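You operate a simulated robot arm through the tools that you are given. There is no shell and no other tool. Be economical: measure what you need, move in short steps, check, and stop when the job is done.

You are at the controls of a simulated robot arm. One attempt, no reset.

## Task
Lift the skewed pouch out of the pusher's way with air and isolator off.
Fine: pouch in the red tray; then switch both on again.

Only the result counts: the job must be done as asked and must still hold three seconds after the hand-in. Knocking over, shifting, dropping, spilling or breaking anything else fails it.

## Robot
A 7-joint arm with a fingered hand on a trunk, on a base that drives. Base frame: it is fixed to the floor where the robot stands at the start and does not move with it; the origin is under the middle of the robot, x ahead of it, y to its left, z up. Lengths are in m, angles in degrees, forces in N, time in s.
With the tool pointing down near the work surface it reaches from about 0.3 to 0.82 m from the robot's upright axis, wherever it stands. Its first joint turns from -115.0 to 115.0 degrees. Places, roughly: air valve [0.2, -0.5, 0.7]; inside of the red tray [-0.4, -0.9, 0.8]; isolator switch [-0.5, -0.8, 0.7]; regulator knob [0.3, -0.5, 0.7]. Payload 5 kg.
The TCP is the grasp point between the finger pads, 0.032 m short of the fingertips. In the tool frame z runs along the fingers and y along their closing line. Largest opening 0.16 m; the body of the gripper starts 0.089 m behind the TCP. The gripper is a hand of 4 fingers: y runs from the thumb to the fingers, the wrist lies at [0, 0, -0.267] in the tool frame, and closing takes about 1.5 s.
Orientation is that of the tool frame in the base frame, as a unit quaternion [x, y, z, w]. With the fingers straight down and closing along the base's y, the tool's x points along the base's -x, its y along +y and its z along -z.

## Interface
- The arm moves only by the tool play_rows. Its argument "targets" is one flat list of numbers, 7 for each row, row after row: the shift along the tool's x, y, z in units of 25 mm (1.0 is 25 mm), then the turn, a rotation vector about the tool's x, y, z in units of 5 degrees (1.0 is 5 degrees), then the closure in counts, from 0 (fully open) to 255 (shut). In form: [x, y, z, ax, ay, az, hand, x, y, z, ax, ay, az, hand, ...]. A call has 1 to 12 rows; each row shifts and turns the commanded pose from where the row before left it, along the tool's axes as they then stand. A call with a number of a shift or a turn outside -1 to 1 is refused whole. Rows are played at 5 a second. More than 0.05 m and 8.6 degrees between two rows, or a gripper value outside its range, and nothing of the call is played. A pose out of reach is approached as far as the arm can. The call stops where the force on the tool passes 40 N (or 10 N more than at its start, if that is more) or the arm is blocked; 0.2 s more then pass. The fingers move at their own pace (about 0.108 m/s each) and stop on an object; they squeeze with about 22 N. The grip force told is the motor's: it shows also when the fingers shut on nothing. Time passes only in rows, and 0.2 s behind the last, so rows that do not move let the fingers close. It gives the time, the measured TCP pose, the force on the tool (base axes), the opening and the grip force at its end, in the units of the frame above (readings bear some noise), with the torque about the TCP (base axes, N m) and any sound that the robot's microphone picked up.
- Cameras (640 x 400 px; columns grow to the right, rows downward): "scene" is now at [-0.0723, 0.0777, 1.4319]; the picture's right is [-0.99, 0.13, 0.00], its down [0.09, 0.71, -0.70] and it looks along [-0.09, -0.69, -0.72] (base axes); focal length 252 px, centre (320, 200). "wrist" rides on the gripper at [0.08, -0.004, -0.114] in the tool frame; the picture's right is [0.05, 1.00, 0.00], its down [-0.82, 0.04, -0.58] and it looks along [-0.58, 0.03, 0.82] (tool axes); focal length 265 px, centre (320, 200). There is no depth. A picture from a camera that has moved, and an enlarged one, comes with that camera's place and axes in the base frame and with its lens. The place of the scene camera against the robot may be out by one fixed shift of up to 0.012 m in any direction.
- snapshot(camera): a new picture of that camera. It takes no simulated time.
- lift_body(by): slides the trunk up (or, below 0, down) by that many m; the arm and the scene camera ride with it, the base frame stays. It gives what a move gives, with no picture.
- base_move(legs): drives the robot by 1 to 6 legs, each [ahead, turn to the left] in m and degrees, along the robot's own axes; the way and the turn of a leg run together, so that a leg with both is an arc; at most 1.5 m and 180 degrees a leg. The arm and the cameras ride along, it lands a little off, and it stops where it bumps. It gives what a move gives.
- hand_shape(shape): the hand has 4 fingers and takes this shape, open, in about a second: jaw (thumb against the fingers, like two jaws); tri (thumb and two fingers); tip (a fingertip pinch); poke (one finger out to press); point (the index stretched); flat (the hand flat); cup (the hand cupped); fist (a fist). The gripper value then closes the fingers along that shape, each until it touches; the sizes above hold for jaw. It gives what a move gives, with no picture.
- pan_tilt(pan, tilt): turns the head with the scene camera to pan (to the left, within 155 degrees either way) and tilt (down, from -29 to 69), counted from straight ahead of the robot. It gives what a move gives.
- zoom(camera, box): a new picture of the part [left, top, right, bottom] of that camera's present view, enlarged. It takes no simulated time.
- job_done(): hands the job in; it is judged then, once.

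Go step by step. Nothing tells you exact positions but the pictures and the camera data: compare them with the known pose of the tool, close in by small moves and look again before you grip or let go. The budget is 120 turns and 78 pictures, counting those below and the enlarged ones. Unless the task says otherwise, let go and move clear before handing in, and close with one line.

The tools are called after "Emit:" by a JSON object that holds its "name" and its "arguments". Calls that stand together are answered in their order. play_rows: Moves the arm, as the interface text tells. Its arguments: {"type":"object","properties":{"targets":{"type":"array","items":{"type":"number"}}},"required":["targets"]} The other tools are called the same way: lift_body (by) slides the trunk up or down; hand_shape (shape) gives the hand a shape; base_move (legs) drives the base; pan_tilt (pan, tilt) turns the head that bears the scene camera; snapshot (camera) takes a picture; zoom (camera, box) takes an enlarged picture of a part of a camera's view; job_done () hands the job in.

At the start:

```text
t: 0.0
eef_pos: [-0.083, -0.4543, 1.0249]
tcp_rot: [0.0, 1.0, 0.001, 0.0]
ft_force: [0.9, -0.3, -0.3]
wrist_torque: [0.02, -0.01, 0.01]
grip_width: 0.16
grip_force: 0.1
shape: jaw
trunk travel left (down, up): [-0.55, 0.44]
robot x, y, heading: [0.0019, -0.0019, -0.1]
head pan, tilt: [-97.5, 45.7]
```

scene: 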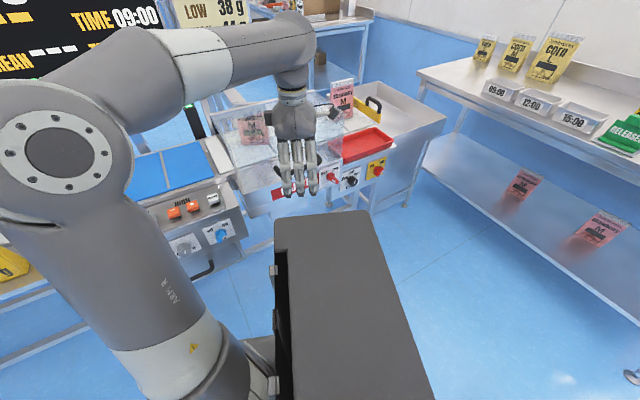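
wrist: 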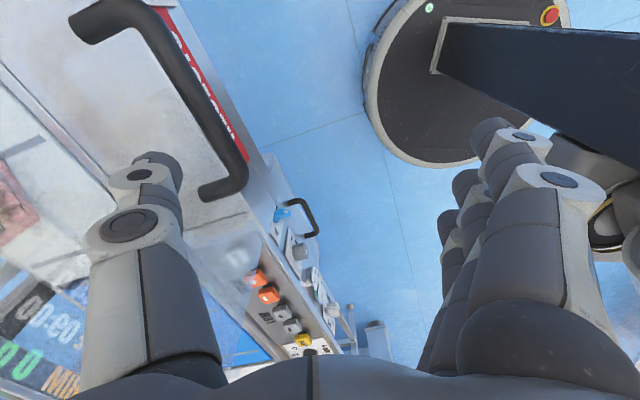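

I see a bench with conveyors, a clear guard with a handle, a panel of buttons and a red tray; I'll enlarge the key regions first.

Emit:
{"name": "zoom", "arguments": {"camera": "scene", "box": [220, 70, 460, 220]}}

Emit:
{"name": "zoom", "arguments": {"camera": "scene", "box": [120, 120, 280, 280]}}

Emit:
{"name": "zoom", "arguments": {"camera": "wrist", "box": [0, 100, 360, 400]}}

```text
2.67 times, centred on (340, 145) of scene
camera zoom: at [-0.0723, 0.0777, 1.4319], right [-0.99, 0.13, 0.0], down [0.09, 0.71, -0.7], along [-0.09, -0.69, -0.72], focal length 673 px, centre (267, 347)
```

zoom: 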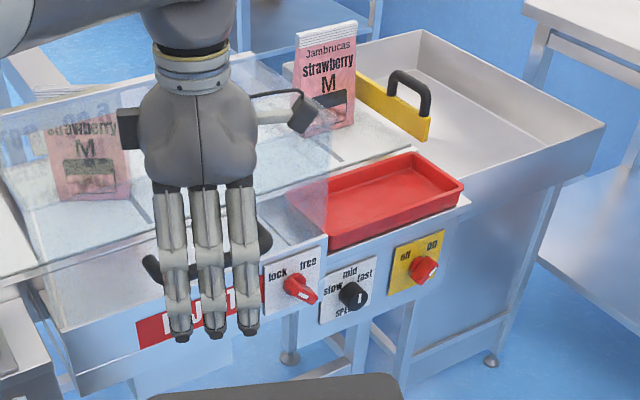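

```text
2.50 times, centred on (200, 200) of scene
camera zoom: at [-0.0723, 0.0777, 1.4319], right [-0.99, 0.13, 0.0], down [0.09, 0.71, -0.7], along [-0.09, -0.69, -0.72], focal length 631 px, centre (620, 200)
```

zoom: 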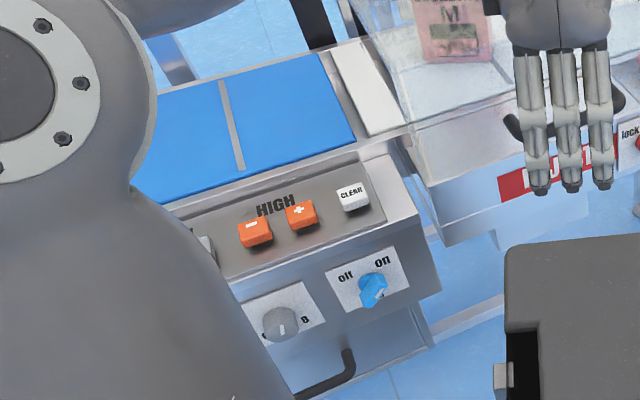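

```text
1.33 times, centred on (180, 250) of wrist
camera zoom: at [-0.1631, -0.4587, 1.14], right [-0.05, 1.0, 0.0], down [0.82, 0.04, 0.58], along [0.58, 0.03, -0.82], focal length 354 px, centre (507, 133)
```

zoom: 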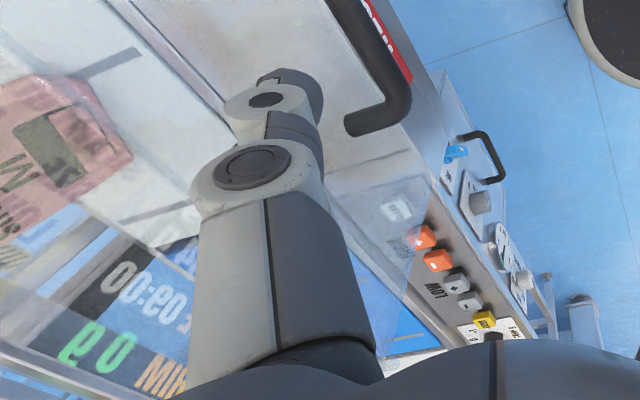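

I'll move the hand up and to the base's +x, so that the guard comes into clear view.

Emit:
{"name": "play_rows", "arguments": {"targets": [0, 0, -1, 0, 0, 0, 0, 0, 0, -1, 0, 0, 0, 0, 0, 0, -1, 0, 0, 0, 0, -1, 0, -1, 0, 0, 0, 0, -1, 0, -0.5, 0, 0, 0, 0, -1, 0, 0, 0, 0, 0, 0, -1, 0, 0, 0, 0, 0, 0, -1, 0, 0, 0, 0, 0, 0, -1, 0, 0, 0, 0, 0, 0, -1, 0, 0, 0, 0, 0, 0, -1, 0, 0, 0, 0, 0, 0, -1, 0, 0, 0, 0, 0, 0]}}

Emit:
{"name": "snapshot", "arguments": {"camera": "scene"}}

Emit:
{"name": "zoom", "arguments": {"camera": "scene", "box": [220, 80, 420, 205]}}

```text
t: 2.6
eef_pos: [0.1411, -0.4526, 1.1386]
tcp_rot: [0.0, 1.0, 0.0, 0.0]
ft_force: [-0.6, -0.1, 0.1]
wrist_torque: [-0.03, -0.03, -0.02]
grip_width: 0.1598
grip_force: 0.1
shape: jaw
trunk travel left (down, up): [-0.55, 0.44]
robot x, y, heading: [-0.0031, -0.0034, 0.2]
head pan, tilt: [-97.5, 45.7]
```

```text
72 pictures are left
camera scene: at [-0.0721, 0.0776, 1.4319], right [-0.99, 0.13, 0.0], down [0.09, 0.71, -0.7], along [-0.09, -0.69, -0.72], focal length 252 px, centre (320, 200)
```

scene: 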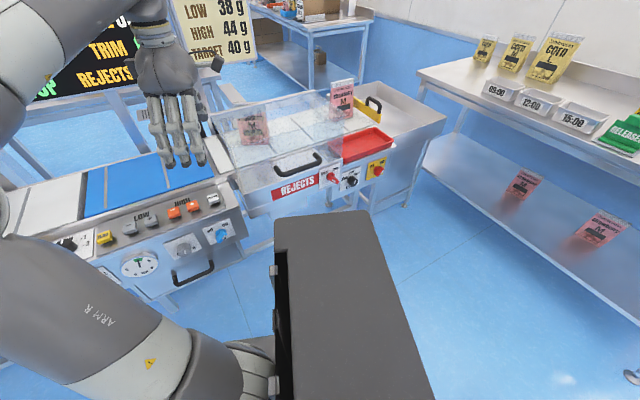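

```text
3.20 times, centred on (320, 142) of scene
camera zoom: at [-0.0721, 0.0776, 1.4319], right [-0.99, 0.13, 0.0], down [0.09, 0.71, -0.7], along [-0.09, -0.69, -0.72], focal length 808 px, centre (320, 384)
```

zoom: 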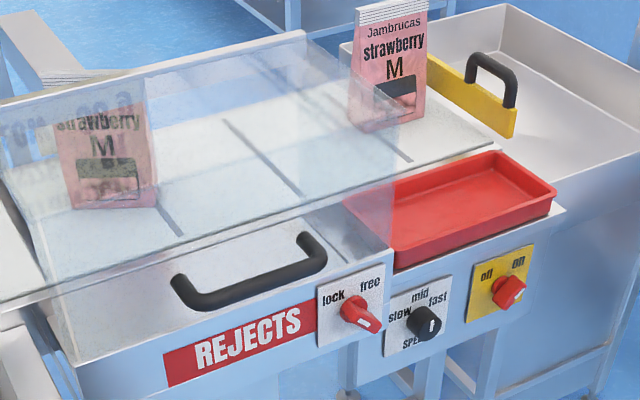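

Two strawberry pouches are visible, one under the clear tunnel and one by the yellow plate. I want a better look to tell which one is skewed and where the pusher is.

Emit:
{"name": "lift_body", "arguments": {"by": 0.35}}

Emit:
{"name": "zoom", "arguments": {"camera": "scene", "box": [200, 80, 440, 230]}}

Emit:
{"name": "snapshot", "arguments": {"camera": "scene"}}

```text
t: 6.0
eef_pos: [0.141, -0.4536, 1.4891]
tcp_rot: [0.0, 1.0, 0.001, 0.0]
ft_force: [-0.4, 0.5, 0.9]
wrist_torque: [-0.05, 0.01, 0.0]
grip_width: 0.16
grip_force: 0.0
shape: jaw
trunk travel left (down, up): [-0.9, 0.09]
robot x, y, heading: [0.0007, -0.0023, -0.2]
head pan, tilt: [-97.5, 45.7]
```

```text
2.67 times, centred on (320, 155) of scene
camera zoom: at [-0.0722, 0.0776, 1.7818], right [-0.99, 0.13, 0.0], down [0.09, 0.71, -0.7], along [-0.09, -0.69, -0.72], focal length 673 px, centre (320, 320)
```

zoom: 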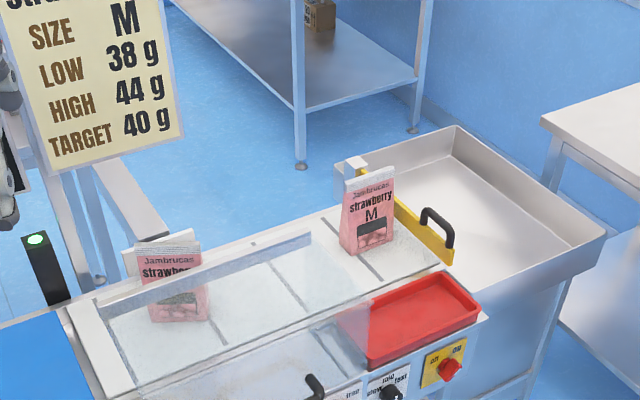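

```text
69 pictures are left
camera scene: at [-0.0722, 0.0776, 1.7818], right [-0.99, 0.13, 0.0], down [0.09, 0.71, -0.7], along [-0.09, -0.69, -0.72], focal length 252 px, centre (320, 200)
```

scene: 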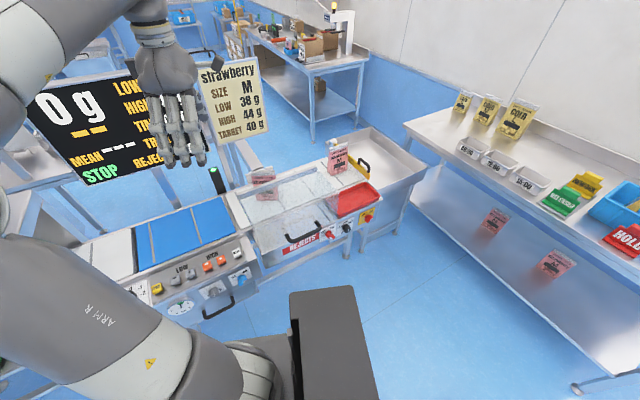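

The machine is out of reach from here. I'll turn toward the bench and drive up to roughly (-0.24, -0.33), with the arm high.

Emit:
{"name": "base_move", "arguments": {"legs": [[0, -126], [0.36, 0], [0, 36]]}}

Emit:
{"name": "pan_tilt", "arguments": {"pan": 0, "tilt": 50}}

Emit:
{"name": "snapshot", "arguments": {"camera": "scene"}}

Emit:
{"name": "snapshot", "arguments": {"camera": "wrist"}}

```text
t: 15.3
eef_pos: [-0.6684, -0.4118, 1.4898]
tcp_rot: [0.714, 0.7, 0.0, 0.0]
ft_force: [-0.3, 0.4, 0.5]
wrist_torque: [0.02, -0.02, 0.0]
grip_width: 0.1599
grip_force: 0.2
shape: jaw
trunk travel left (down, up): [-0.9, 0.09]
robot x, y, heading: [-0.215, -0.2811, -91.3]
head pan, tilt: [-97.5, 45.7]
```

```text
t: 17.0
eef_pos: [-0.6683, -0.4133, 1.4885]
tcp_rot: [0.714, 0.7, 0.0, 0.0]
ft_force: [-0.1, 0.5, 0.3]
wrist_torque: [0.0, 0.01, -0.03]
grip_width: 0.1599
grip_force: 0.0
shape: jaw
trunk travel left (down, up): [-0.9, 0.09]
robot x, y, heading: [-0.2129, -0.2779, -91.1]
head pan, tilt: [0.0, 50.0]
```

```text
68 pictures are left
camera scene: at [-0.0575, -0.2987, 1.776], right [-1.0, 0.02, 0.0], down [0.01, 0.77, -0.64], along [-0.01, -0.64, -0.77], focal length 252 px, centre (320, 200)
```

scene: 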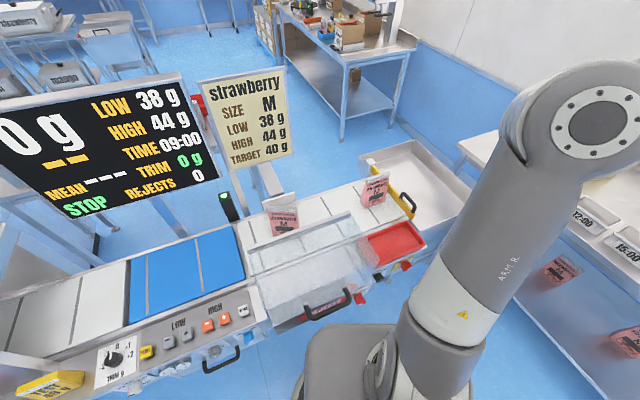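

```text
67 pictures are left
camera wrist: at [-0.6711, -0.3333, 1.6028], right [1.0, 0.03, 0.0], down [0.03, -0.82, 0.58], along [0.02, -0.58, -0.82], focal length 265 px, centre (320, 200)
```

wrist: 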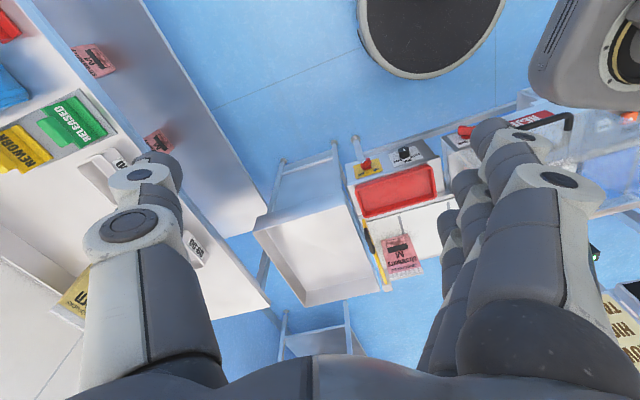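

Emit:
{"name": "zoom", "arguments": {"camera": "scene", "box": [225, 140, 475, 330]}}

Emit:
{"name": "zoom", "arguments": {"camera": "scene", "box": [230, 170, 350, 270]}}

Emit:
{"name": "zoom", "arguments": {"camera": "scene", "box": [340, 140, 440, 290]}}

```text
2.11 times, centred on (350, 235) of scene
camera zoom: at [-0.0575, -0.2987, 1.776], right [-1.0, 0.02, 0.0], down [0.01, 0.77, -0.64], along [-0.01, -0.64, -0.77], focal length 532 px, centre (257, 126)
```

zoom: 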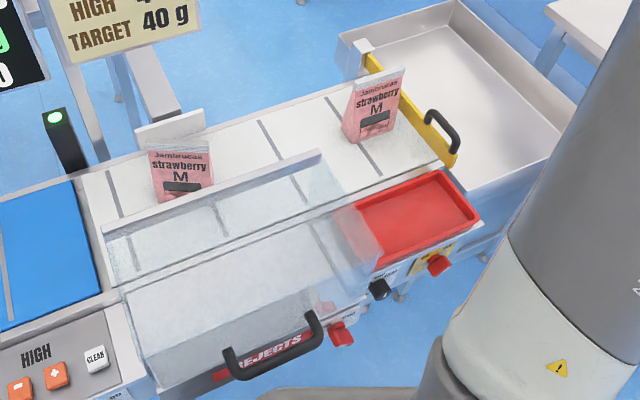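

```text
4.00 times, centred on (290, 220) of scene
camera zoom: at [-0.0575, -0.2987, 1.776], right [-1.0, 0.02, 0.0], down [0.01, 0.77, -0.64], along [-0.01, -0.64, -0.77], focal length 1010 px, centre (440, 120)
```

zoom: 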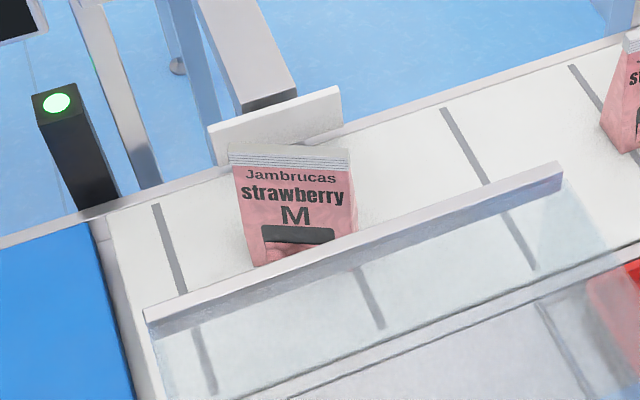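

```text
2.67 times, centred on (390, 215) of scene
camera zoom: at [-0.0575, -0.2987, 1.776], right [-1.0, 0.02, 0.0], down [0.01, 0.77, -0.64], along [-0.01, -0.64, -0.77], focal length 673 px, centre (133, 160)
```

zoom: 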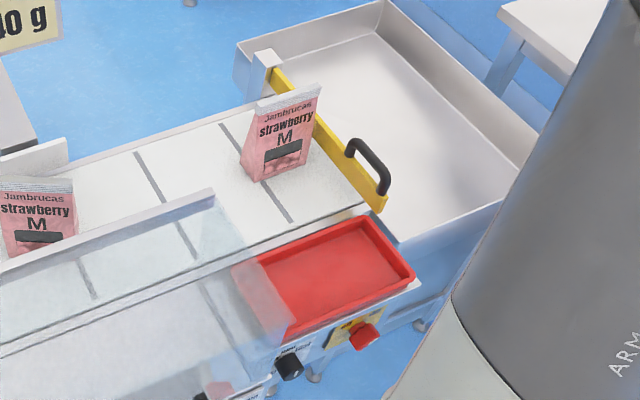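

The pouch standing in front of the white pusher plate, at about (0.09, -0.91), is skewed against the belt. The belt itself runs about 23° off the x axis, and the other pouch stands square to it. Next I'll lower the trunk and turn the hand to face the panel, to look at the isolator.

Emit:
{"name": "lift_body", "arguments": {"by": -0.35}}

Emit:
{"name": "play_rows", "arguments": {"targets": [0, 0, 0, 0, -1, 0, 0, 0, 0, 0, 0, -1, 0, 0, 0, 0, 0, 0, -1, 0, 0, 0, 0, 0, 0, -1, 0, 0, 0, 0, 0, 0, -1, 0, 0, 0, 0, 0, 0, -1, 0, 0, 0, 0, 0, 0, -1, 0, 0, 0, 0, 0, 0, -1, 0, 0, 0, 0, 0, 0, -1, 0, 0, 0, 0, 0, 0, -1, 0, 0, 0, 0, 0, 0, -1, 0, 0, 0, 0, 0, 0, -1, 0, 0]}}

Emit:
{"name": "play_rows", "arguments": {"targets": [0, 0, 0, 0, -1, 0, 0, 0, 0, 0, 0, -1, 0, 0, 0, 0, 0, 0, -1, 0, 0, 0, 0, 0, 0, -1, 0, 0, 0, 0, 0, 0, -1, 0, 0, 0, 0, 0, 0, -1, 0, 0, 0, 0, 0, -1, 0, 0, 0, 0, 0, 0, -1, 0, 0, 0, 0, 0, 0, -1, 0, 0, 0, 0, 0, 0, -1, 0, 0, 0, 0, 0, 0, 0, 0, 0, 0]}}

Emit:
{"name": "snapshot", "arguments": {"camera": "wrist"}}

Emit:
{"name": "snapshot", "arguments": {"camera": "scene"}}

```text
t: 20.4
eef_pos: [-0.6681, -0.4129, 1.1387]
tcp_rot: [0.714, 0.7, 0.0, 0.0]
ft_force: [0.0, -1.1, -0.1]
wrist_torque: [-0.04, 0.0, 0.0]
grip_width: 0.16
grip_force: 0.1
shape: jaw
trunk travel left (down, up): [-0.55, 0.44]
robot x, y, heading: [-0.2099, -0.2801, -91.1]
head pan, tilt: [0.0, 50.0]
```

```text
t: 23.0
eef_pos: [-0.6662, -0.4131, 1.1402]
tcp_rot: [0.618, 0.606, -0.357, 0.351]
ft_force: [-0.9, 0.5, 0.2]
wrist_torque: [0.02, -0.03, -0.02]
grip_width: 0.1596
grip_force: 0.1
shape: jaw
trunk travel left (down, up): [-0.55, 0.44]
robot x, y, heading: [-0.2088, -0.2774, -91.2]
head pan, tilt: [0.0, 50.0]
```

```text
t: 25.4
eef_pos: [-0.6725, -0.4334, 1.1321]
tcp_rot: [0.412, 0.576, -0.411, 0.574]
ft_force: [-0.4, -0.1, 0.1]
wrist_torque: [0.0, -0.01, 0.03]
grip_width: 0.1599
grip_force: 0.1
shape: jaw
out of reach, approached as far as the arm can: row 10
trunk travel left (down, up): [-0.55, 0.44]
robot x, y, heading: [-0.2161, -0.2808, -91.3]
head pan, tilt: [0.0, 50.0]
```

```text
63 pictures are left
camera wrist: at [-0.7137, -0.327, 1.0516], right [0.95, 0.32, -0.05], down [-0.15, 0.56, 0.82], along [0.29, -0.76, 0.58], focal length 265 px, centre (320, 200)
```

wrist: 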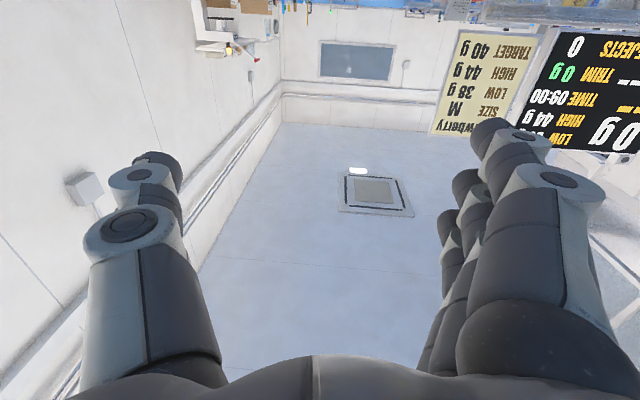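

```text
62 pictures are left
camera scene: at [-0.0578, -0.2988, 1.426], right [-1.0, 0.02, 0.0], down [0.01, 0.77, -0.64], along [-0.01, -0.64, -0.77], focal length 252 px, centre (320, 200)
```

scene: 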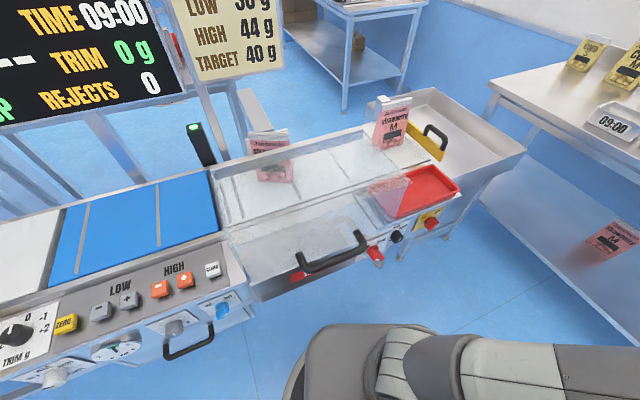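

The hand now faces the panel. I'll enlarge the isolator and the air valve to read how their knobs point.

Emit:
{"name": "zoom", "arguments": {"camera": "scene", "box": [340, 190, 460, 270]}}

Emit:
{"name": "zoom", "arguments": {"camera": "scene", "box": [80, 280, 260, 390]}}

```text
5.00 times, centred on (400, 230) of scene
camera zoom: at [-0.0578, -0.2988, 1.426], right [-1.0, 0.02, 0.0], down [0.01, 0.77, -0.64], along [-0.01, -0.64, -0.77], focal length 1263 px, centre (-80, 50)
```

zoom: 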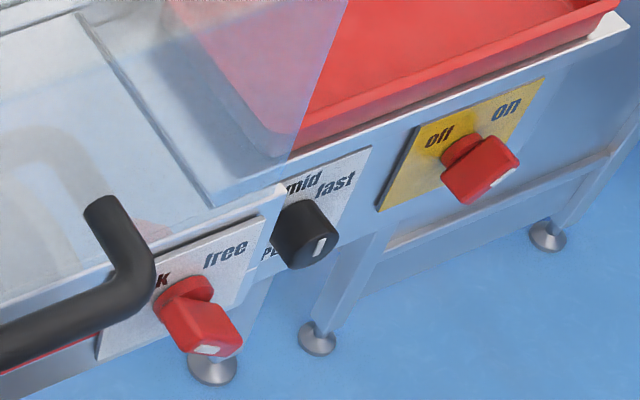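

```text
3.56 times, centred on (170, 335) of scene
camera zoom: at [-0.0578, -0.2988, 1.426], right [-1.0, 0.02, 0.0], down [0.01, 0.77, -0.64], along [-0.01, -0.64, -0.77], focal length 898 px, centre (853, -280)
```

zoom: 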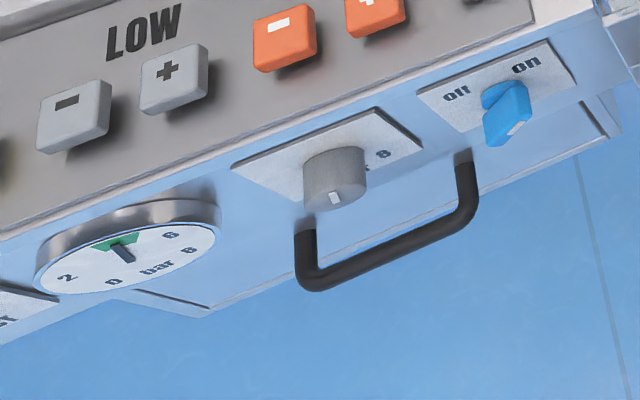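

Both paddles point to "on". The isolator knob is at about (-0.48, -0.82, 0.655) and the valve at about (0.22, -0.53, 0.66). I'll bring the hand down and in front of the isolator, staying clear of it.

Emit:
{"name": "play_rows", "arguments": {"targets": [1, 0, 0.5, -0.1, 0, 0, 0, 1, 0.1, 0.5, -0.1, 0, 0, 0, 1, 0.1, 0.5, -0.1, 0, 0, 0, 1, 0.1, 0.5, -0.1, 0, 0, 0, 1, 0.1, 0.5, -0.1, 0, 0, 0, 1, 0.1, 0.5, -0.1, 0, 0, 0, 1, 0.1, 0.5, -0.1, 0, 0, 0, 1, 0.1, 0.5, -0.1, 0, 0, 0, 1, 0.1, 0.5, -0.1, 0, 0, 0, 1, 0.1, 0.5, -0.1, 0, 0, 0, 1, 0.1, 0.5, -0.1, 0, 0, 0, 1, 0.1, 0.5, -0.1, 0, 0, 0]}}

Emit:
{"name": "snapshot", "arguments": {"camera": "wrist"}}

```text
t: 28.0
eef_pos: [-0.5919, -0.564, 0.8321]
tcp_rot: [0.38, 0.597, -0.381, 0.596]
ft_force: [0.1, -0.8, 0.2]
wrist_torque: [0.03, -0.02, 0.0]
grip_width: 0.16
grip_force: 0.0
shape: jaw
trunk travel left (down, up): [-0.55, 0.44]
robot x, y, heading: [-0.2116, -0.2777, -91.2]
head pan, tilt: [0.0, 50.0]
```

```text
59 pictures are left
camera wrist: at [-0.6438, -0.462, 0.7528], right [0.91, 0.42, -0.05], down [-0.2, 0.54, 0.82], along [0.37, -0.73, 0.58], focal length 265 px, centre (320, 200)
```

wrist: 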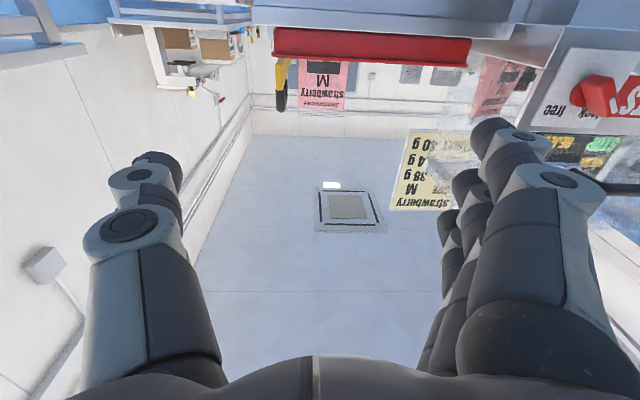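

Emit:
{"name": "play_rows", "arguments": {"targets": [1, 0, 0.3, 0, 0, 0, 0, 1, 0, 0.3, 0, 0, 0, 0, 1, 0, 0.3, 0, 0, 0, 0, 1, 0, 0.3, 0, 0, 0, 0, 1, 0, 0.3, 0, 0, 0, 0, 1, 0, 0.3, 0, 0, 0, 0, 1, 0, 0.3, 0, 0, 0, 0]}}

Emit:
{"name": "hand_shape", "arguments": {"shape": "tip"}}

Emit:
{"name": "snapshot", "arguments": {"camera": "wrist"}}

Emit:
{"name": "snapshot", "arguments": {"camera": "scene"}}

```text
t: 29.6
eef_pos: [-0.5705, -0.6108, 0.6568]
tcp_rot: [0.38, 0.597, -0.38, 0.596]
ft_force: [0.5, 0.7, 0.0]
wrist_torque: [0.01, 0.07, -0.04]
grip_width: 0.1597
grip_force: 0.1
shape: jaw
trunk travel left (down, up): [-0.55, 0.44]
robot x, y, heading: [-0.2101, -0.2786, -91.1]
head pan, tilt: [0.0, 50.0]
```

```text
t: 30.5
eef_pos: [-0.5698, -0.6108, 0.6561]
tcp_rot: [0.381, 0.596, -0.381, 0.596]
ft_force: [-1.2, -0.4, -0.1]
wrist_torque: [0.02, 0.02, 0.0]
grip_width: 0.1598
grip_force: 0.0
shape: tip
trunk travel left (down, up): [-0.55, 0.44]
robot x, y, heading: [-0.2097, -0.2777, -91.1]
head pan, tilt: [0.0, 50.0]
```

```text
58 pictures are left
camera wrist: at [-0.623, -0.5104, 0.576], right [0.91, 0.42, -0.05], down [-0.21, 0.54, 0.82], along [0.37, -0.73, 0.58], focal length 265 px, centre (320, 200)
```

wrist: 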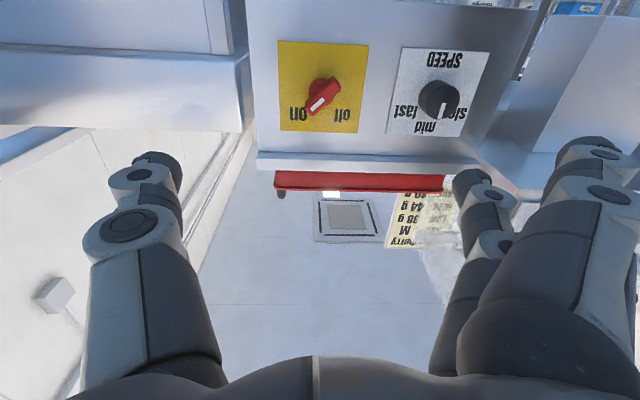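

```text
57 pictures are left
camera scene: at [-0.0575, -0.2986, 1.426], right [-1.0, 0.02, 0.0], down [0.01, 0.77, -0.64], along [-0.01, -0.64, -0.77], focal length 252 px, centre (320, 200)
```

scene: 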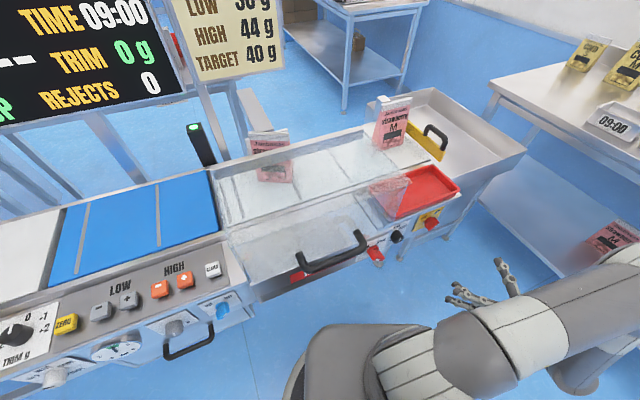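

The wrist camera shows the isolator pointing at "on". I'll enlarge it to measure the angle and position.

Emit:
{"name": "zoom", "arguments": {"camera": "wrist", "box": [260, 30, 500, 180]}}

```text
2.67 times, centred on (380, 105) of wrist
camera zoom: at [-0.623, -0.5104, 0.576], right [0.91, 0.42, -0.05], down [-0.21, 0.54, 0.82], along [0.37, -0.73, 0.58], focal length 708 px, centre (160, 453)
```

zoom: 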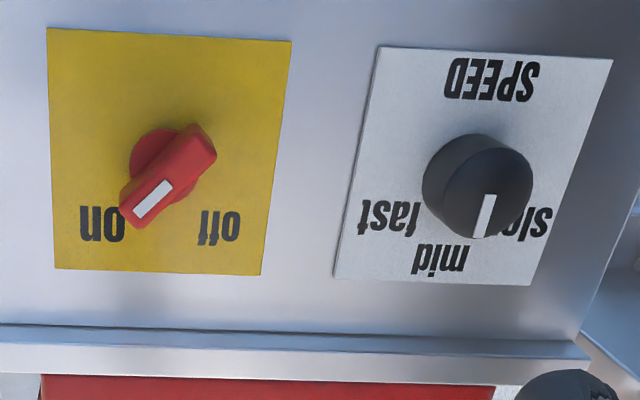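

The paddle is about 0.225 m ahead of the TCP, nearly on the axis. Before using the fingertip pinch, I'll close it in free air to see where the tips meet.

Emit:
{"name": "play_rows", "arguments": {"targets": [0, 0, 0, 0, 0, 0, 200, 0, 0, 0, 0, 0, 0, 200, 0, 0, 0, 0, 0, 0, 200, 0, 0, 0, 0, 0, 0, 200, 0, 0, 0, 0, 0, 0, 200, 0, 0, 0, 0, 0, 0, 200, 0, 0, 0, 0, 0, 0, 200]}}

Emit:
{"name": "snapshot", "arguments": {"camera": "wrist"}}

```text
t: 32.1
eef_pos: [-0.5706, -0.6122, 0.6557]
tcp_rot: [0.38, 0.596, -0.38, 0.596]
ft_force: [-0.1, 0.0, 0.5]
wrist_torque: [-0.02, 0.02, -0.01]
grip_width: 0.0354
grip_force: 0.0
shape: tip
trunk travel left (down, up): [-0.55, 0.44]
robot x, y, heading: [-0.216, -0.2838, -91.3]
head pan, tilt: [0.0, 50.0]
```

```text
55 pictures are left
camera wrist: at [-0.623, -0.5105, 0.5758], right [0.91, 0.42, -0.05], down [-0.21, 0.54, 0.82], along [0.37, -0.73, 0.58], focal length 265 px, centre (320, 200)
```

wrist: 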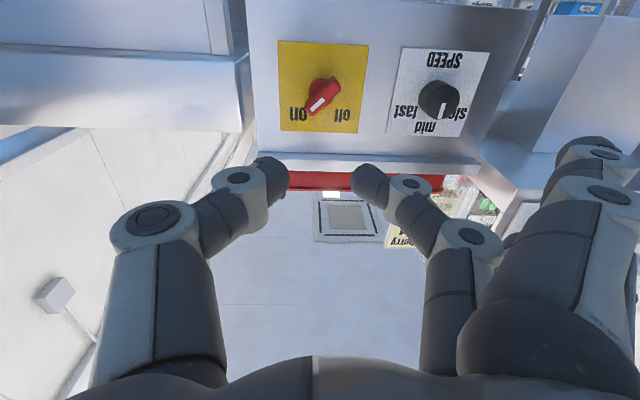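

The tips meet on the axis, but the stretched fingers could sweep into the speed knob. I'll use jaw, partly closed, and roll 45° to match the paddle.

Emit:
{"name": "hand_shape", "arguments": {"shape": "jaw"}}

Emit:
{"name": "play_rows", "arguments": {"targets": [0, 0, 0, 0, 0, 1, 150, 0, 0, 0, 0, 0, 1, 150, 0, 0, 0, 0, 0, 1, 150, 0, 0, 0, 0, 0, 1, 150, 0, 0, 0, 0, 0, 1, 150, 0, 0, 0, 0, 0, 1, 150, 0, 0, 0, 0, 0, 1, 150, 0, 0, 0, 0, 0, 1, 150, 0, 0, 0, 0, 0, 0.6, 150]}}

Emit:
{"name": "snapshot", "arguments": {"camera": "wrist"}}

```text
t: 33.0
eef_pos: [-0.5718, -0.6107, 0.655]
tcp_rot: [0.38, 0.597, -0.38, 0.596]
ft_force: [1.1, 0.5, 0.6]
wrist_torque: [0.0, 0.01, 0.01]
grip_width: 0.16
grip_force: 0.1
shape: jaw
trunk travel left (down, up): [-0.55, 0.44]
robot x, y, heading: [-0.2105, -0.2802, -91.1]
head pan, tilt: [0.0, 50.0]
```

```text
t: 35.0
eef_pos: [-0.5683, -0.6102, 0.6565]
tcp_rot: [0.573, 0.415, -0.135, 0.694]
ft_force: [-0.4, 0.1, 0.0]
wrist_torque: [-0.04, 0.0, 0.01]
grip_width: 0.067
grip_force: 0.1
shape: jaw
trunk travel left (down, up): [-0.55, 0.44]
robot x, y, heading: [-0.2128, -0.2805, -91.2]
head pan, tilt: [0.0, 50.0]
```

```text
54 pictures are left
camera wrist: at [-0.5703, -0.4853, 0.5949], right [0.69, 0.32, 0.64], down [-0.72, 0.3, 0.62], along [0.01, -0.9, 0.44], focal length 265 px, centre (320, 200)
```

wrist: 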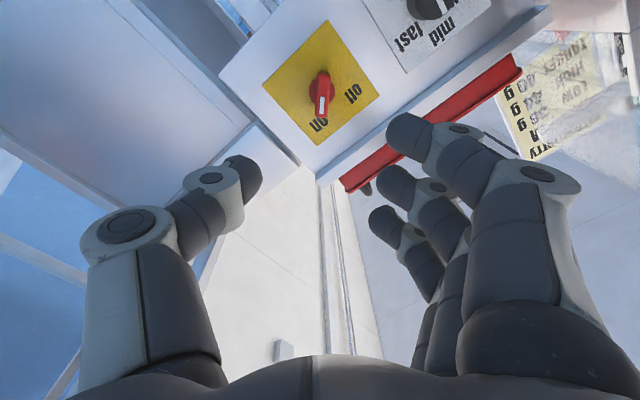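

The paddle is aligned between thumb and fingers. Advancing most of the way, then looking.

Emit:
{"name": "play_rows", "arguments": {"targets": [0, 0, 1, 0, 0, 0, 150, 0, 0, 1, 0, 0, 0, 150, 0, 0, 1, 0, 0, 0, 150, 0, 0, 1, 0, 0, 0, 150, 0, 0, 1, 0, 0, 0, 150, 0, 0, 1, 0, 0, 0, 150, 0, 0, 1, 0, 0, 0, 150]}}

Emit:
{"name": "snapshot", "arguments": {"camera": "wrist"}}

Emit:
{"name": "zoom", "arguments": {"camera": "scene", "box": [350, 160, 510, 290]}}

```text
t: 36.6
eef_pos: [-0.4944, -0.7696, 0.6572]
tcp_rot: [0.573, 0.415, -0.135, 0.694]
ft_force: [-0.1, -1.1, -0.2]
wrist_torque: [-0.01, -0.04, 0.0]
grip_width: 0.0667
grip_force: 0.0
shape: jaw
trunk travel left (down, up): [-0.55, 0.44]
robot x, y, heading: [-0.2092, -0.2788, -91.1]
head pan, tilt: [0.0, 50.0]
```

```text
53 pictures are left
camera wrist: at [-0.4967, -0.6449, 0.5965], right [0.69, 0.32, 0.64], down [-0.72, 0.3, 0.63], along [0.01, -0.9, 0.44], focal length 265 px, centre (320, 200)
```

wrist: 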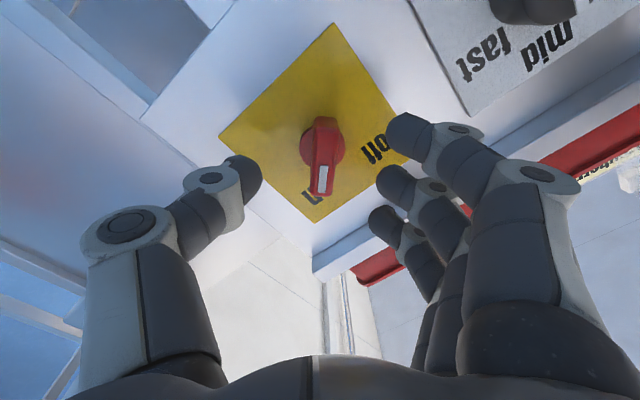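

```text
3.08 times, centred on (430, 225) of scene
camera zoom: at [-0.0575, -0.2985, 1.426], right [-1.0, 0.02, 0.0], down [0.01, 0.77, -0.64], along [-0.01, -0.64, -0.77], focal length 777 px, centre (-18, 123)
```

zoom: 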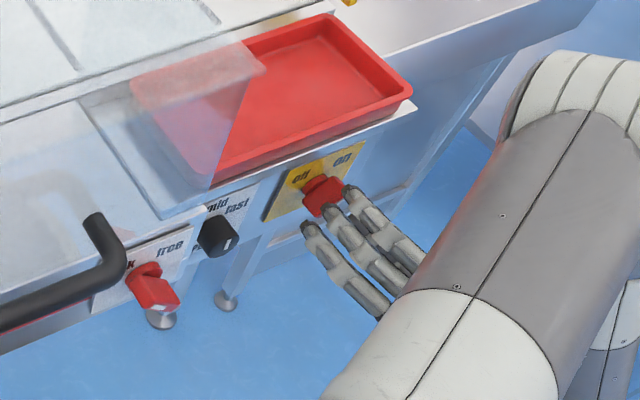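

The paddle's front is about 35 mm ahead of the TCP, so tips need ~25 mm more. I'll advance and close on it.

Emit:
{"name": "play_rows", "arguments": {"targets": [0, 0, 0.5, 0, 0, 0, 150, 0, 0, 0.5, 0, 0, 0, 150, 0, 0, 0.1, 0, 0, 0, 255, 0, 0, 0, 0, 0, 0, 255, 0, 0, 0, 0, 0, 0, 255, 0, 0, 0, 0, 0, 0, 255, 0, 0, 0, 0, 0, 0, 255]}}

Emit:
{"name": "snapshot", "arguments": {"camera": "wrist"}}

```text
t: 38.2
eef_pos: [-0.4846, -0.7938, 0.6568]
tcp_rot: [0.572, 0.415, -0.135, 0.694]
ft_force: [0.6, -3.0, 0.8]
wrist_torque: [0.01, 0.0, 0.05]
grip_width: 0.0102
grip_force: 21.8
shape: jaw
trunk travel left (down, up): [-0.55, 0.44]
robot x, y, heading: [-0.2093, -0.2812, -91.1]
head pan, tilt: [0.0, 50.0]
```

```text
51 pictures are left
camera wrist: at [-0.4864, -0.6689, 0.5961], right [0.69, 0.32, 0.64], down [-0.72, 0.3, 0.62], along [0.01, -0.9, 0.44], focal length 265 px, centre (320, 200)
```

wrist: 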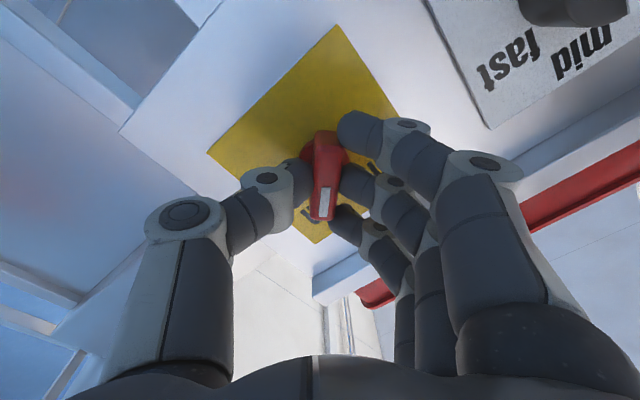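

Gripped. Turning counterclockwise (seen from the front) towards "off".

Emit:
{"name": "play_rows", "arguments": {"targets": [0, 0, 0, 0, 0, -1, 255, 0, 0, 0, 0, 0, -1, 255, 0, 0, 0, 0, 0, -1, 255, 0, 0, 0, 0, 0, -1, 255, 0, 0, 0, 0, 0, -1, 255, 0, 0, 0, 0, 0, -1, 255, 0, 0, 0, 0, 0, -1, 255, 0, 0, 0, 0, 0, -1, 255, 0, 0, 0, 0, 0, -1, 255, 0, 0, 0, 0, 0, -1, 255, 0, 0, 0, 0, 0, -1, 255, 0, 0, 0, 0, 0, -1, 255]}}

Emit:
{"name": "snapshot", "arguments": {"camera": "wrist"}}

```text
t: 40.8
eef_pos: [-0.4839, -0.7927, 0.6579]
tcp_rot: [0.288, 0.646, -0.465, 0.533]
ft_force: [-14.0, -3.3, 14.3]
wrist_torque: [-0.2, -0.17, -0.32]
grip_width: 0.0091
grip_force: 22.0
shape: jaw
trunk travel left (down, up): [-0.55, 0.44]
robot x, y, heading: [-0.2138, -0.2816, -90.9]
head pan, tilt: [0.0, 50.0]
```

```text
50 pictures are left
camera wrist: at [-0.5578, -0.7019, 0.5821], right [0.85, 0.39, -0.34], down [0.01, 0.64, 0.77], along [0.52, -0.66, 0.54], focal length 265 px, centre (320, 200)
```

wrist: 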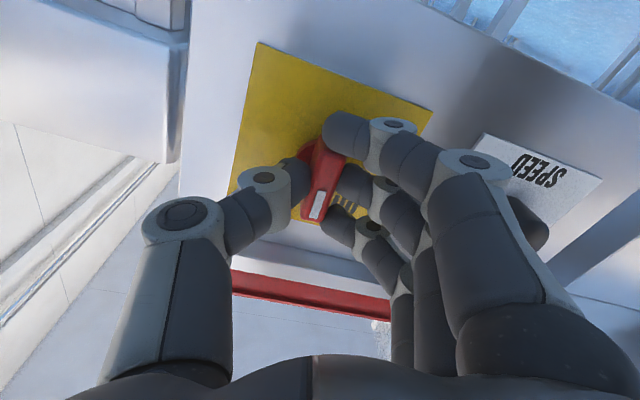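

Emit:
{"name": "play_rows", "arguments": {"targets": [0, 0, 0, 0, 0, -1, 255, 0, 0, 0, 0, 0, -1, 255, 0, 0, 0, 0, 0, -1, 255, 0, 0, 0, 0, 0, -1, 255, 0, 0, 0, 0, 0, -1, 255, 0, 0, 0, 0, 0, -1, 255]}}

Emit:
{"name": "snapshot", "arguments": {"camera": "wrist"}}

```text
t: 42.2
eef_pos: [-0.4842, -0.7927, 0.6583]
tcp_rot: [0.11, 0.698, -0.587, 0.395]
ft_force: [-16.6, 1.0, 17.9]
wrist_torque: [-0.29, -0.23, -0.34]
grip_width: 0.0095
grip_force: 21.9
shape: jaw
trunk travel left (down, up): [-0.55, 0.44]
robot x, y, heading: [-0.2097, -0.2784, -91.0]
head pan, tilt: [0.0, 50.0]
```

```text
49 pictures are left
camera wrist: at [-0.5887, -0.7164, 0.6062], right [0.58, 0.27, -0.77], down [0.32, 0.79, 0.52], along [0.74, -0.55, 0.37], focal length 265 px, centre (320, 200)
```

wrist: 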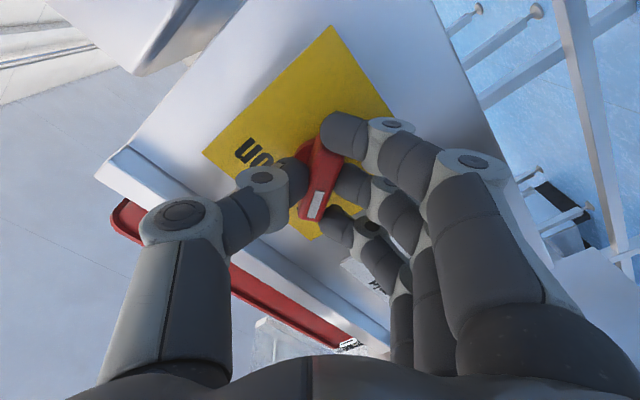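

The paddle lags a few degrees in the grip, so I'll turn a little more, then open and look.

Emit:
{"name": "play_rows", "arguments": {"targets": [0, 0, 0, 0, 0, -1, 255, 0, 0, 0, 0, 0, -1, 255, 0, 0, 0, 0, 0, 0, 255, 0, 0, 0, 0, 0, 0, 130, 0, 0, 0, 0, 0, 0, 130, 0, 0, 0, 0, 0, 0, 130, 0, 0, -1, 0, 0, 0, 130, 0, 0, -1, 0, 0, 0, 130, 0, 0, -1, 0, 0, 0, 130]}}

Emit:
{"name": "snapshot", "arguments": {"camera": "wrist"}}

```text
t: 44.2
eef_pos: [-0.5159, -0.7252, 0.656]
tcp_rot: [0.05, 0.705, -0.619, 0.343]
ft_force: [0.6, 0.1, 0.0]
wrist_torque: [0.0, -0.02, 0.02]
grip_width: 0.0775
grip_force: 0.0
shape: jaw
trunk travel left (down, up): [-0.55, 0.44]
robot x, y, heading: [-0.2132, -0.2812, -91.1]
head pan, tilt: [0.0, 50.0]
```

```text
48 pictures are left
camera wrist: at [-0.6276, -0.6525, 0.6165], right [0.45, 0.21, -0.87], down [0.4, 0.82, 0.41], along [0.8, -0.53, 0.29], focal length 265 px, centre (320, 200)
```

wrist: 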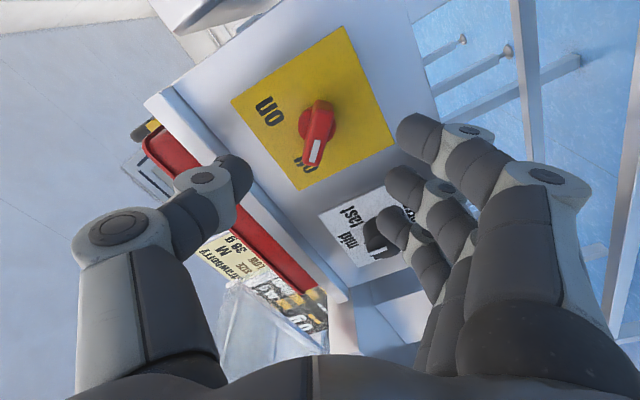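

The isolator paddle now points to "off". Next comes the valve: I'll pull back, roll back, raise the trunk and back the base away from the machine.

Emit:
{"name": "play_rows", "arguments": {"targets": [0, 0, -1, 0, 0, 0, 130, 0, 0, -1, 0, 0, 0, 130, 0, 0, -1, 0, 0, 1, 130, 0, 0, -1, 0, 0, 1, 130, 0, 0, 0, 0, 0, 1, 130, 0, 0, 0, 0, 0, 1, 130, 0, 0, 0, 0, 0, 1, 130, 0, 0, 0, 0, 0, 1, 130, 0, 0, 0, 0, 0, 1, 130, 0, 0, 0, 0, 0, 1, 130, 0, 0, 0, 0, 0, 1, 130, 0, 0, 0, 0, 0, 1, 130]}}

Emit:
{"name": "play_rows", "arguments": {"targets": [0, 0, 0, 0, 0, 1, 130, 0, 0, 0, 0, 0, 1, 130, 0, 0, 0, 0, 0, 1, 130, 0, 0, 0, 0, 0, 1, 130, 0, 0, 0, 0, 0, 1, 130, 0, 0, 0, 0, 0, 1, 130, 0, 0, 0, 0, 0, 1, 130, 0, 0, 0, 0, 0, 1, 130, 0, 0, 0, 0, 0, 1, 130, 0, 0, 0, 0, 0, 1, 130]}}

Emit:
{"name": "lift_body", "arguments": {"by": 0.44}}

Emit:
{"name": "base_move", "arguments": {"legs": [[-0.34, 0]]}}

Emit:
{"name": "pan_tilt", "arguments": {"pan": 60, "tilt": 50}}

Emit:
{"name": "snapshot", "arguments": {"camera": "scene"}}

```text
t: 46.8
eef_pos: [-0.5589, -0.6352, 0.6569]
tcp_rot: [0.344, 0.618, -0.415, 0.572]
ft_force: [0.8, 0.1, -0.1]
wrist_torque: [-0.01, 0.04, 0.03]
grip_width: 0.0776
grip_force: 0.0
shape: jaw
trunk travel left (down, up): [-0.55, 0.44]
robot x, y, heading: [-0.2136, -0.2805, -90.8]
head pan, tilt: [0.0, 50.0]
```

```text
t: 49.0
eef_pos: [-0.5586, -0.6335, 0.6582]
tcp_rot: [0.573, 0.414, -0.135, 0.694]
ft_force: [0.2, -0.6, -0.1]
wrist_torque: [-0.03, -0.01, -0.02]
grip_width: 0.0775
grip_force: 0.0
shape: jaw
trunk travel left (down, up): [-0.55, 0.44]
robot x, y, heading: [-0.2152, -0.2753, -91.3]
head pan, tilt: [0.0, 50.0]
```

```text
refused: 0.44 is not a number from -0.4 to 0.4
```

```text
t: 51.2
eef_pos: [-0.5538, -0.2976, 0.6573]
tcp_rot: [0.573, 0.414, -0.137, 0.694]
ft_force: [0.3, -0.8, 0.6]
wrist_torque: [-0.03, -0.01, -0.01]
grip_width: 0.0777
grip_force: 0.0
shape: jaw
trunk travel left (down, up): [-0.55, 0.44]
robot x, y, heading: [-0.2031, 0.058, -91.6]
head pan, tilt: [0.0, 50.0]
```

```text
t: 52.5
eef_pos: [-0.5537, -0.2966, 0.6571]
tcp_rot: [0.573, 0.414, -0.137, 0.694]
ft_force: [-0.7, 0.4, -0.2]
wrist_torque: [0.02, 0.01, 0.05]
grip_width: 0.0773
grip_force: 0.1
shape: jaw
trunk travel left (down, up): [-0.55, 0.44]
robot x, y, heading: [-0.2063, 0.0539, -91.4]
head pan, tilt: [60.0, 50.0]
```

```text
47 pictures are left
camera scene: at [0.0177, 0.0728, 1.426], right [-0.52, -0.85, 0.0], down [-0.65, 0.4, -0.64], along [0.55, -0.34, -0.77], focal length 252 px, centre (320, 200)
```

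scene: 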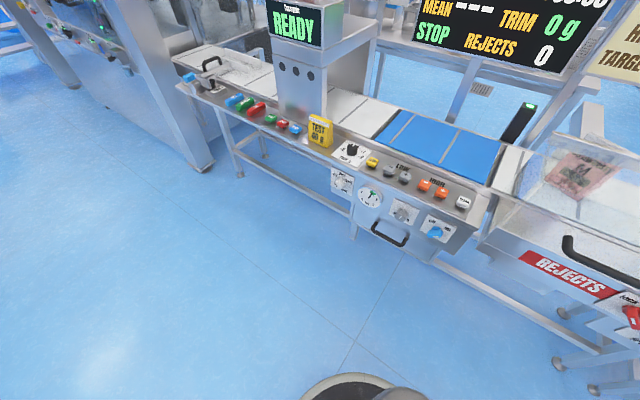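

The floor toward +x is free, but a tall unit stands further left. I'll check the space behind before manoeuvring, and raise the arm.

Emit:
{"name": "lift_body", "arguments": {"by": 0.4}}

Emit:
{"name": "pan_tilt", "arguments": {"pan": 140, "tilt": 45}}

Emit:
{"name": "snapshot", "arguments": {"camera": "scene"}}

```text
t: 56.4
eef_pos: [-0.553, -0.297, 1.0566]
tcp_rot: [0.574, 0.413, -0.137, 0.694]
ft_force: [-0.1, 0.6, -0.5]
wrist_torque: [-0.03, 0.03, 0.01]
grip_width: 0.0777
grip_force: 0.0
shape: jaw
trunk travel left (down, up): [-0.95, 0.04]
robot x, y, heading: [-0.2005, 0.0523, -91.6]
head pan, tilt: [60.0, 50.0]
```

```text
t: 57.9
eef_pos: [-0.5526, -0.2966, 1.057]
tcp_rot: [0.574, 0.414, -0.138, 0.694]
ft_force: [-0.2, -0.4, -0.3]
wrist_torque: [0.01, -0.02, 0.01]
grip_width: 0.0775
grip_force: 0.1
shape: jaw
trunk travel left (down, up): [-0.95, 0.04]
robot x, y, heading: [-0.2036, 0.0541, -91.1]
head pan, tilt: [140.0, 45.0]
```

```text
46 pictures are left
camera scene: at [0.0057, 0.1739, 1.8329], right [0.75, -0.66, 0.0], down [-0.47, -0.53, -0.71], along [0.47, 0.53, -0.71], focal length 252 px, centre (320, 200)
```

scene: 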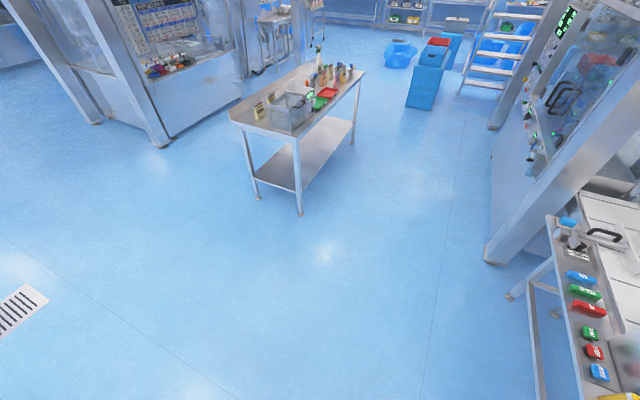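

There is ample free floor behind. Driving to a spot in front of the valve that mirrors the isolator stance.

Emit:
{"name": "base_move", "arguments": {"legs": [[0, -59], [-0.77, 0], [0, 59], [0.36, 0]]}}

Emit:
{"name": "pan_tilt", "arguments": {"pan": -15, "tilt": 50}}

Emit:
{"name": "snapshot", "arguments": {"camera": "scene"}}

```text
t: 69.1
eef_pos: [0.0999, -0.3069, 1.0582]
tcp_rot: [0.566, 0.423, -0.126, 0.696]
ft_force: [-0.3, -0.2, -0.7]
wrist_torque: [0.02, 0.03, 0.0]
grip_width: 0.0778
grip_force: 0.0
shape: jaw
trunk travel left (down, up): [-0.95, 0.04]
robot x, y, heading: [0.4357, 0.0614, -89.2]
head pan, tilt: [140.0, 45.0]
```

```text
t: 71.5
eef_pos: [0.0996, -0.3069, 1.0565]
tcp_rot: [0.565, 0.424, -0.125, 0.696]
ft_force: [0.1, -0.4, -0.6]
wrist_torque: [0.08, -0.03, 0.02]
grip_width: 0.0776
grip_force: 0.1
shape: jaw
trunk travel left (down, up): [-0.95, 0.04]
robot x, y, heading: [0.4349, 0.0598, -89.1]
head pan, tilt: [-15.0, 50.0]
```

```text
45 pictures are left
camera scene: at [0.5706, 0.0468, 1.826], right [-0.97, 0.25, 0.0], down [0.19, 0.74, -0.64], along [-0.16, -0.62, -0.77], focal length 252 px, centre (320, 200)
```

scene: 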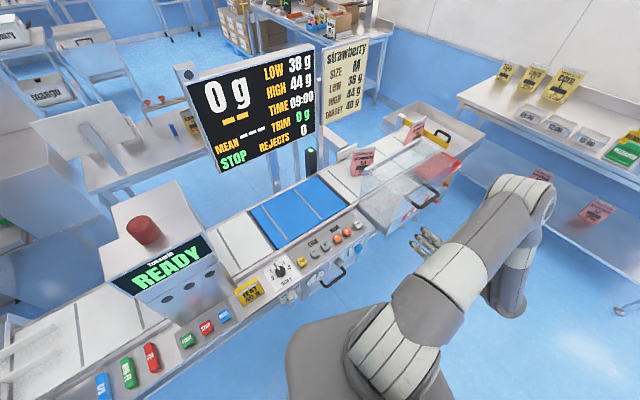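

Emit:
{"name": "lift_body", "arguments": {"by": -0.4}}

Emit:
{"name": "snapshot", "arguments": {"camera": "wrist"}}

Emit:
{"name": "snapshot", "arguments": {"camera": "scene"}}

```text
t: 75.3
eef_pos: [0.1005, -0.3068, 0.6574]
tcp_rot: [0.566, 0.424, -0.124, 0.696]
ft_force: [-0.1, 1.1, -1.6]
wrist_torque: [-0.02, -0.03, -0.03]
grip_width: 0.0777
grip_force: 0.1
shape: jaw
trunk travel left (down, up): [-0.55, 0.44]
robot x, y, heading: [0.4352, 0.0561, -89.1]
head pan, tilt: [-15.0, 50.0]
```

```text
44 pictures are left
camera wrist: at [0.0947, -0.1827, 0.5956], right [0.68, 0.34, 0.64], down [-0.73, 0.28, 0.63], along [0.04, -0.9, 0.44], focal length 265 px, centre (320, 200)
```

wrist: 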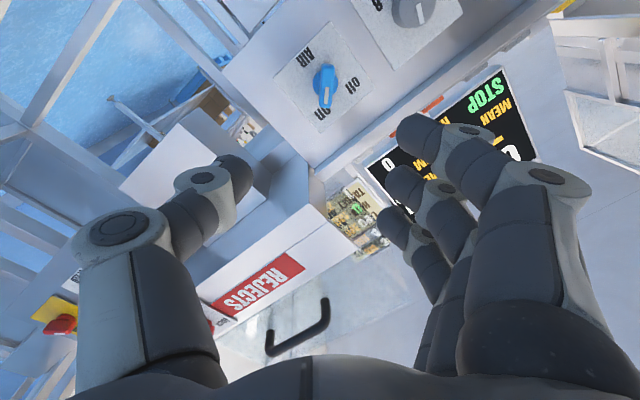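

```text
43 pictures are left
camera scene: at [0.5706, 0.0469, 1.426], right [-0.97, 0.25, 0.0], down [0.19, 0.74, -0.64], along [-0.16, -0.62, -0.77], focal length 252 px, centre (320, 200)
```

scene: 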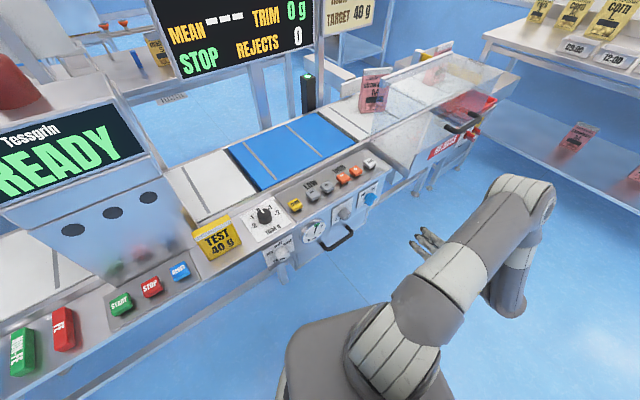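

The valve is well in view and nearly on the axis. Small yaw trim and advance.

Emit:
{"name": "play_rows", "arguments": {"targets": [0, 0, 1, 0.25, -0.25, 0, 140, 0, 0, 1, 0, 0, 0, 140, 0, 0, 1, 0, 0, 0, 140, 0, 0, 1, 0, 0, 0, 140, 0, 0, 1, 0, 0, 0, 140, 0, 0, 1, 0, 0, 0, 140]}}

Emit:
{"name": "snapshot", "arguments": {"camera": "wrist"}}

```text
t: 76.7
eef_pos: [0.1672, -0.4417, 0.6584]
tcp_rot: [0.572, 0.415, -0.135, 0.695]
ft_force: [-0.1, 0.3, 0.0]
wrist_torque: [0.02, -0.01, 0.02]
grip_width: 0.0729
grip_force: 0.1
shape: jaw
trunk travel left (down, up): [-0.55, 0.44]
robot x, y, heading: [0.4329, 0.0585, -89.4]
head pan, tilt: [-15.0, 50.0]
```

```text
42 pictures are left
camera wrist: at [0.1645, -0.3173, 0.5963], right [0.69, 0.32, 0.64], down [-0.72, 0.3, 0.62], along [0.01, -0.9, 0.44], focal length 265 px, centre (320, 200)
```

wrist: 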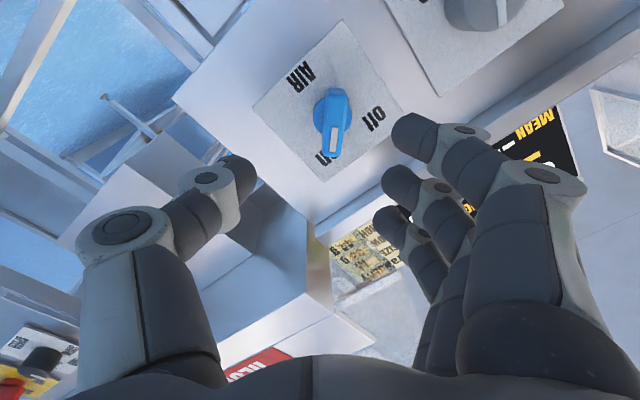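

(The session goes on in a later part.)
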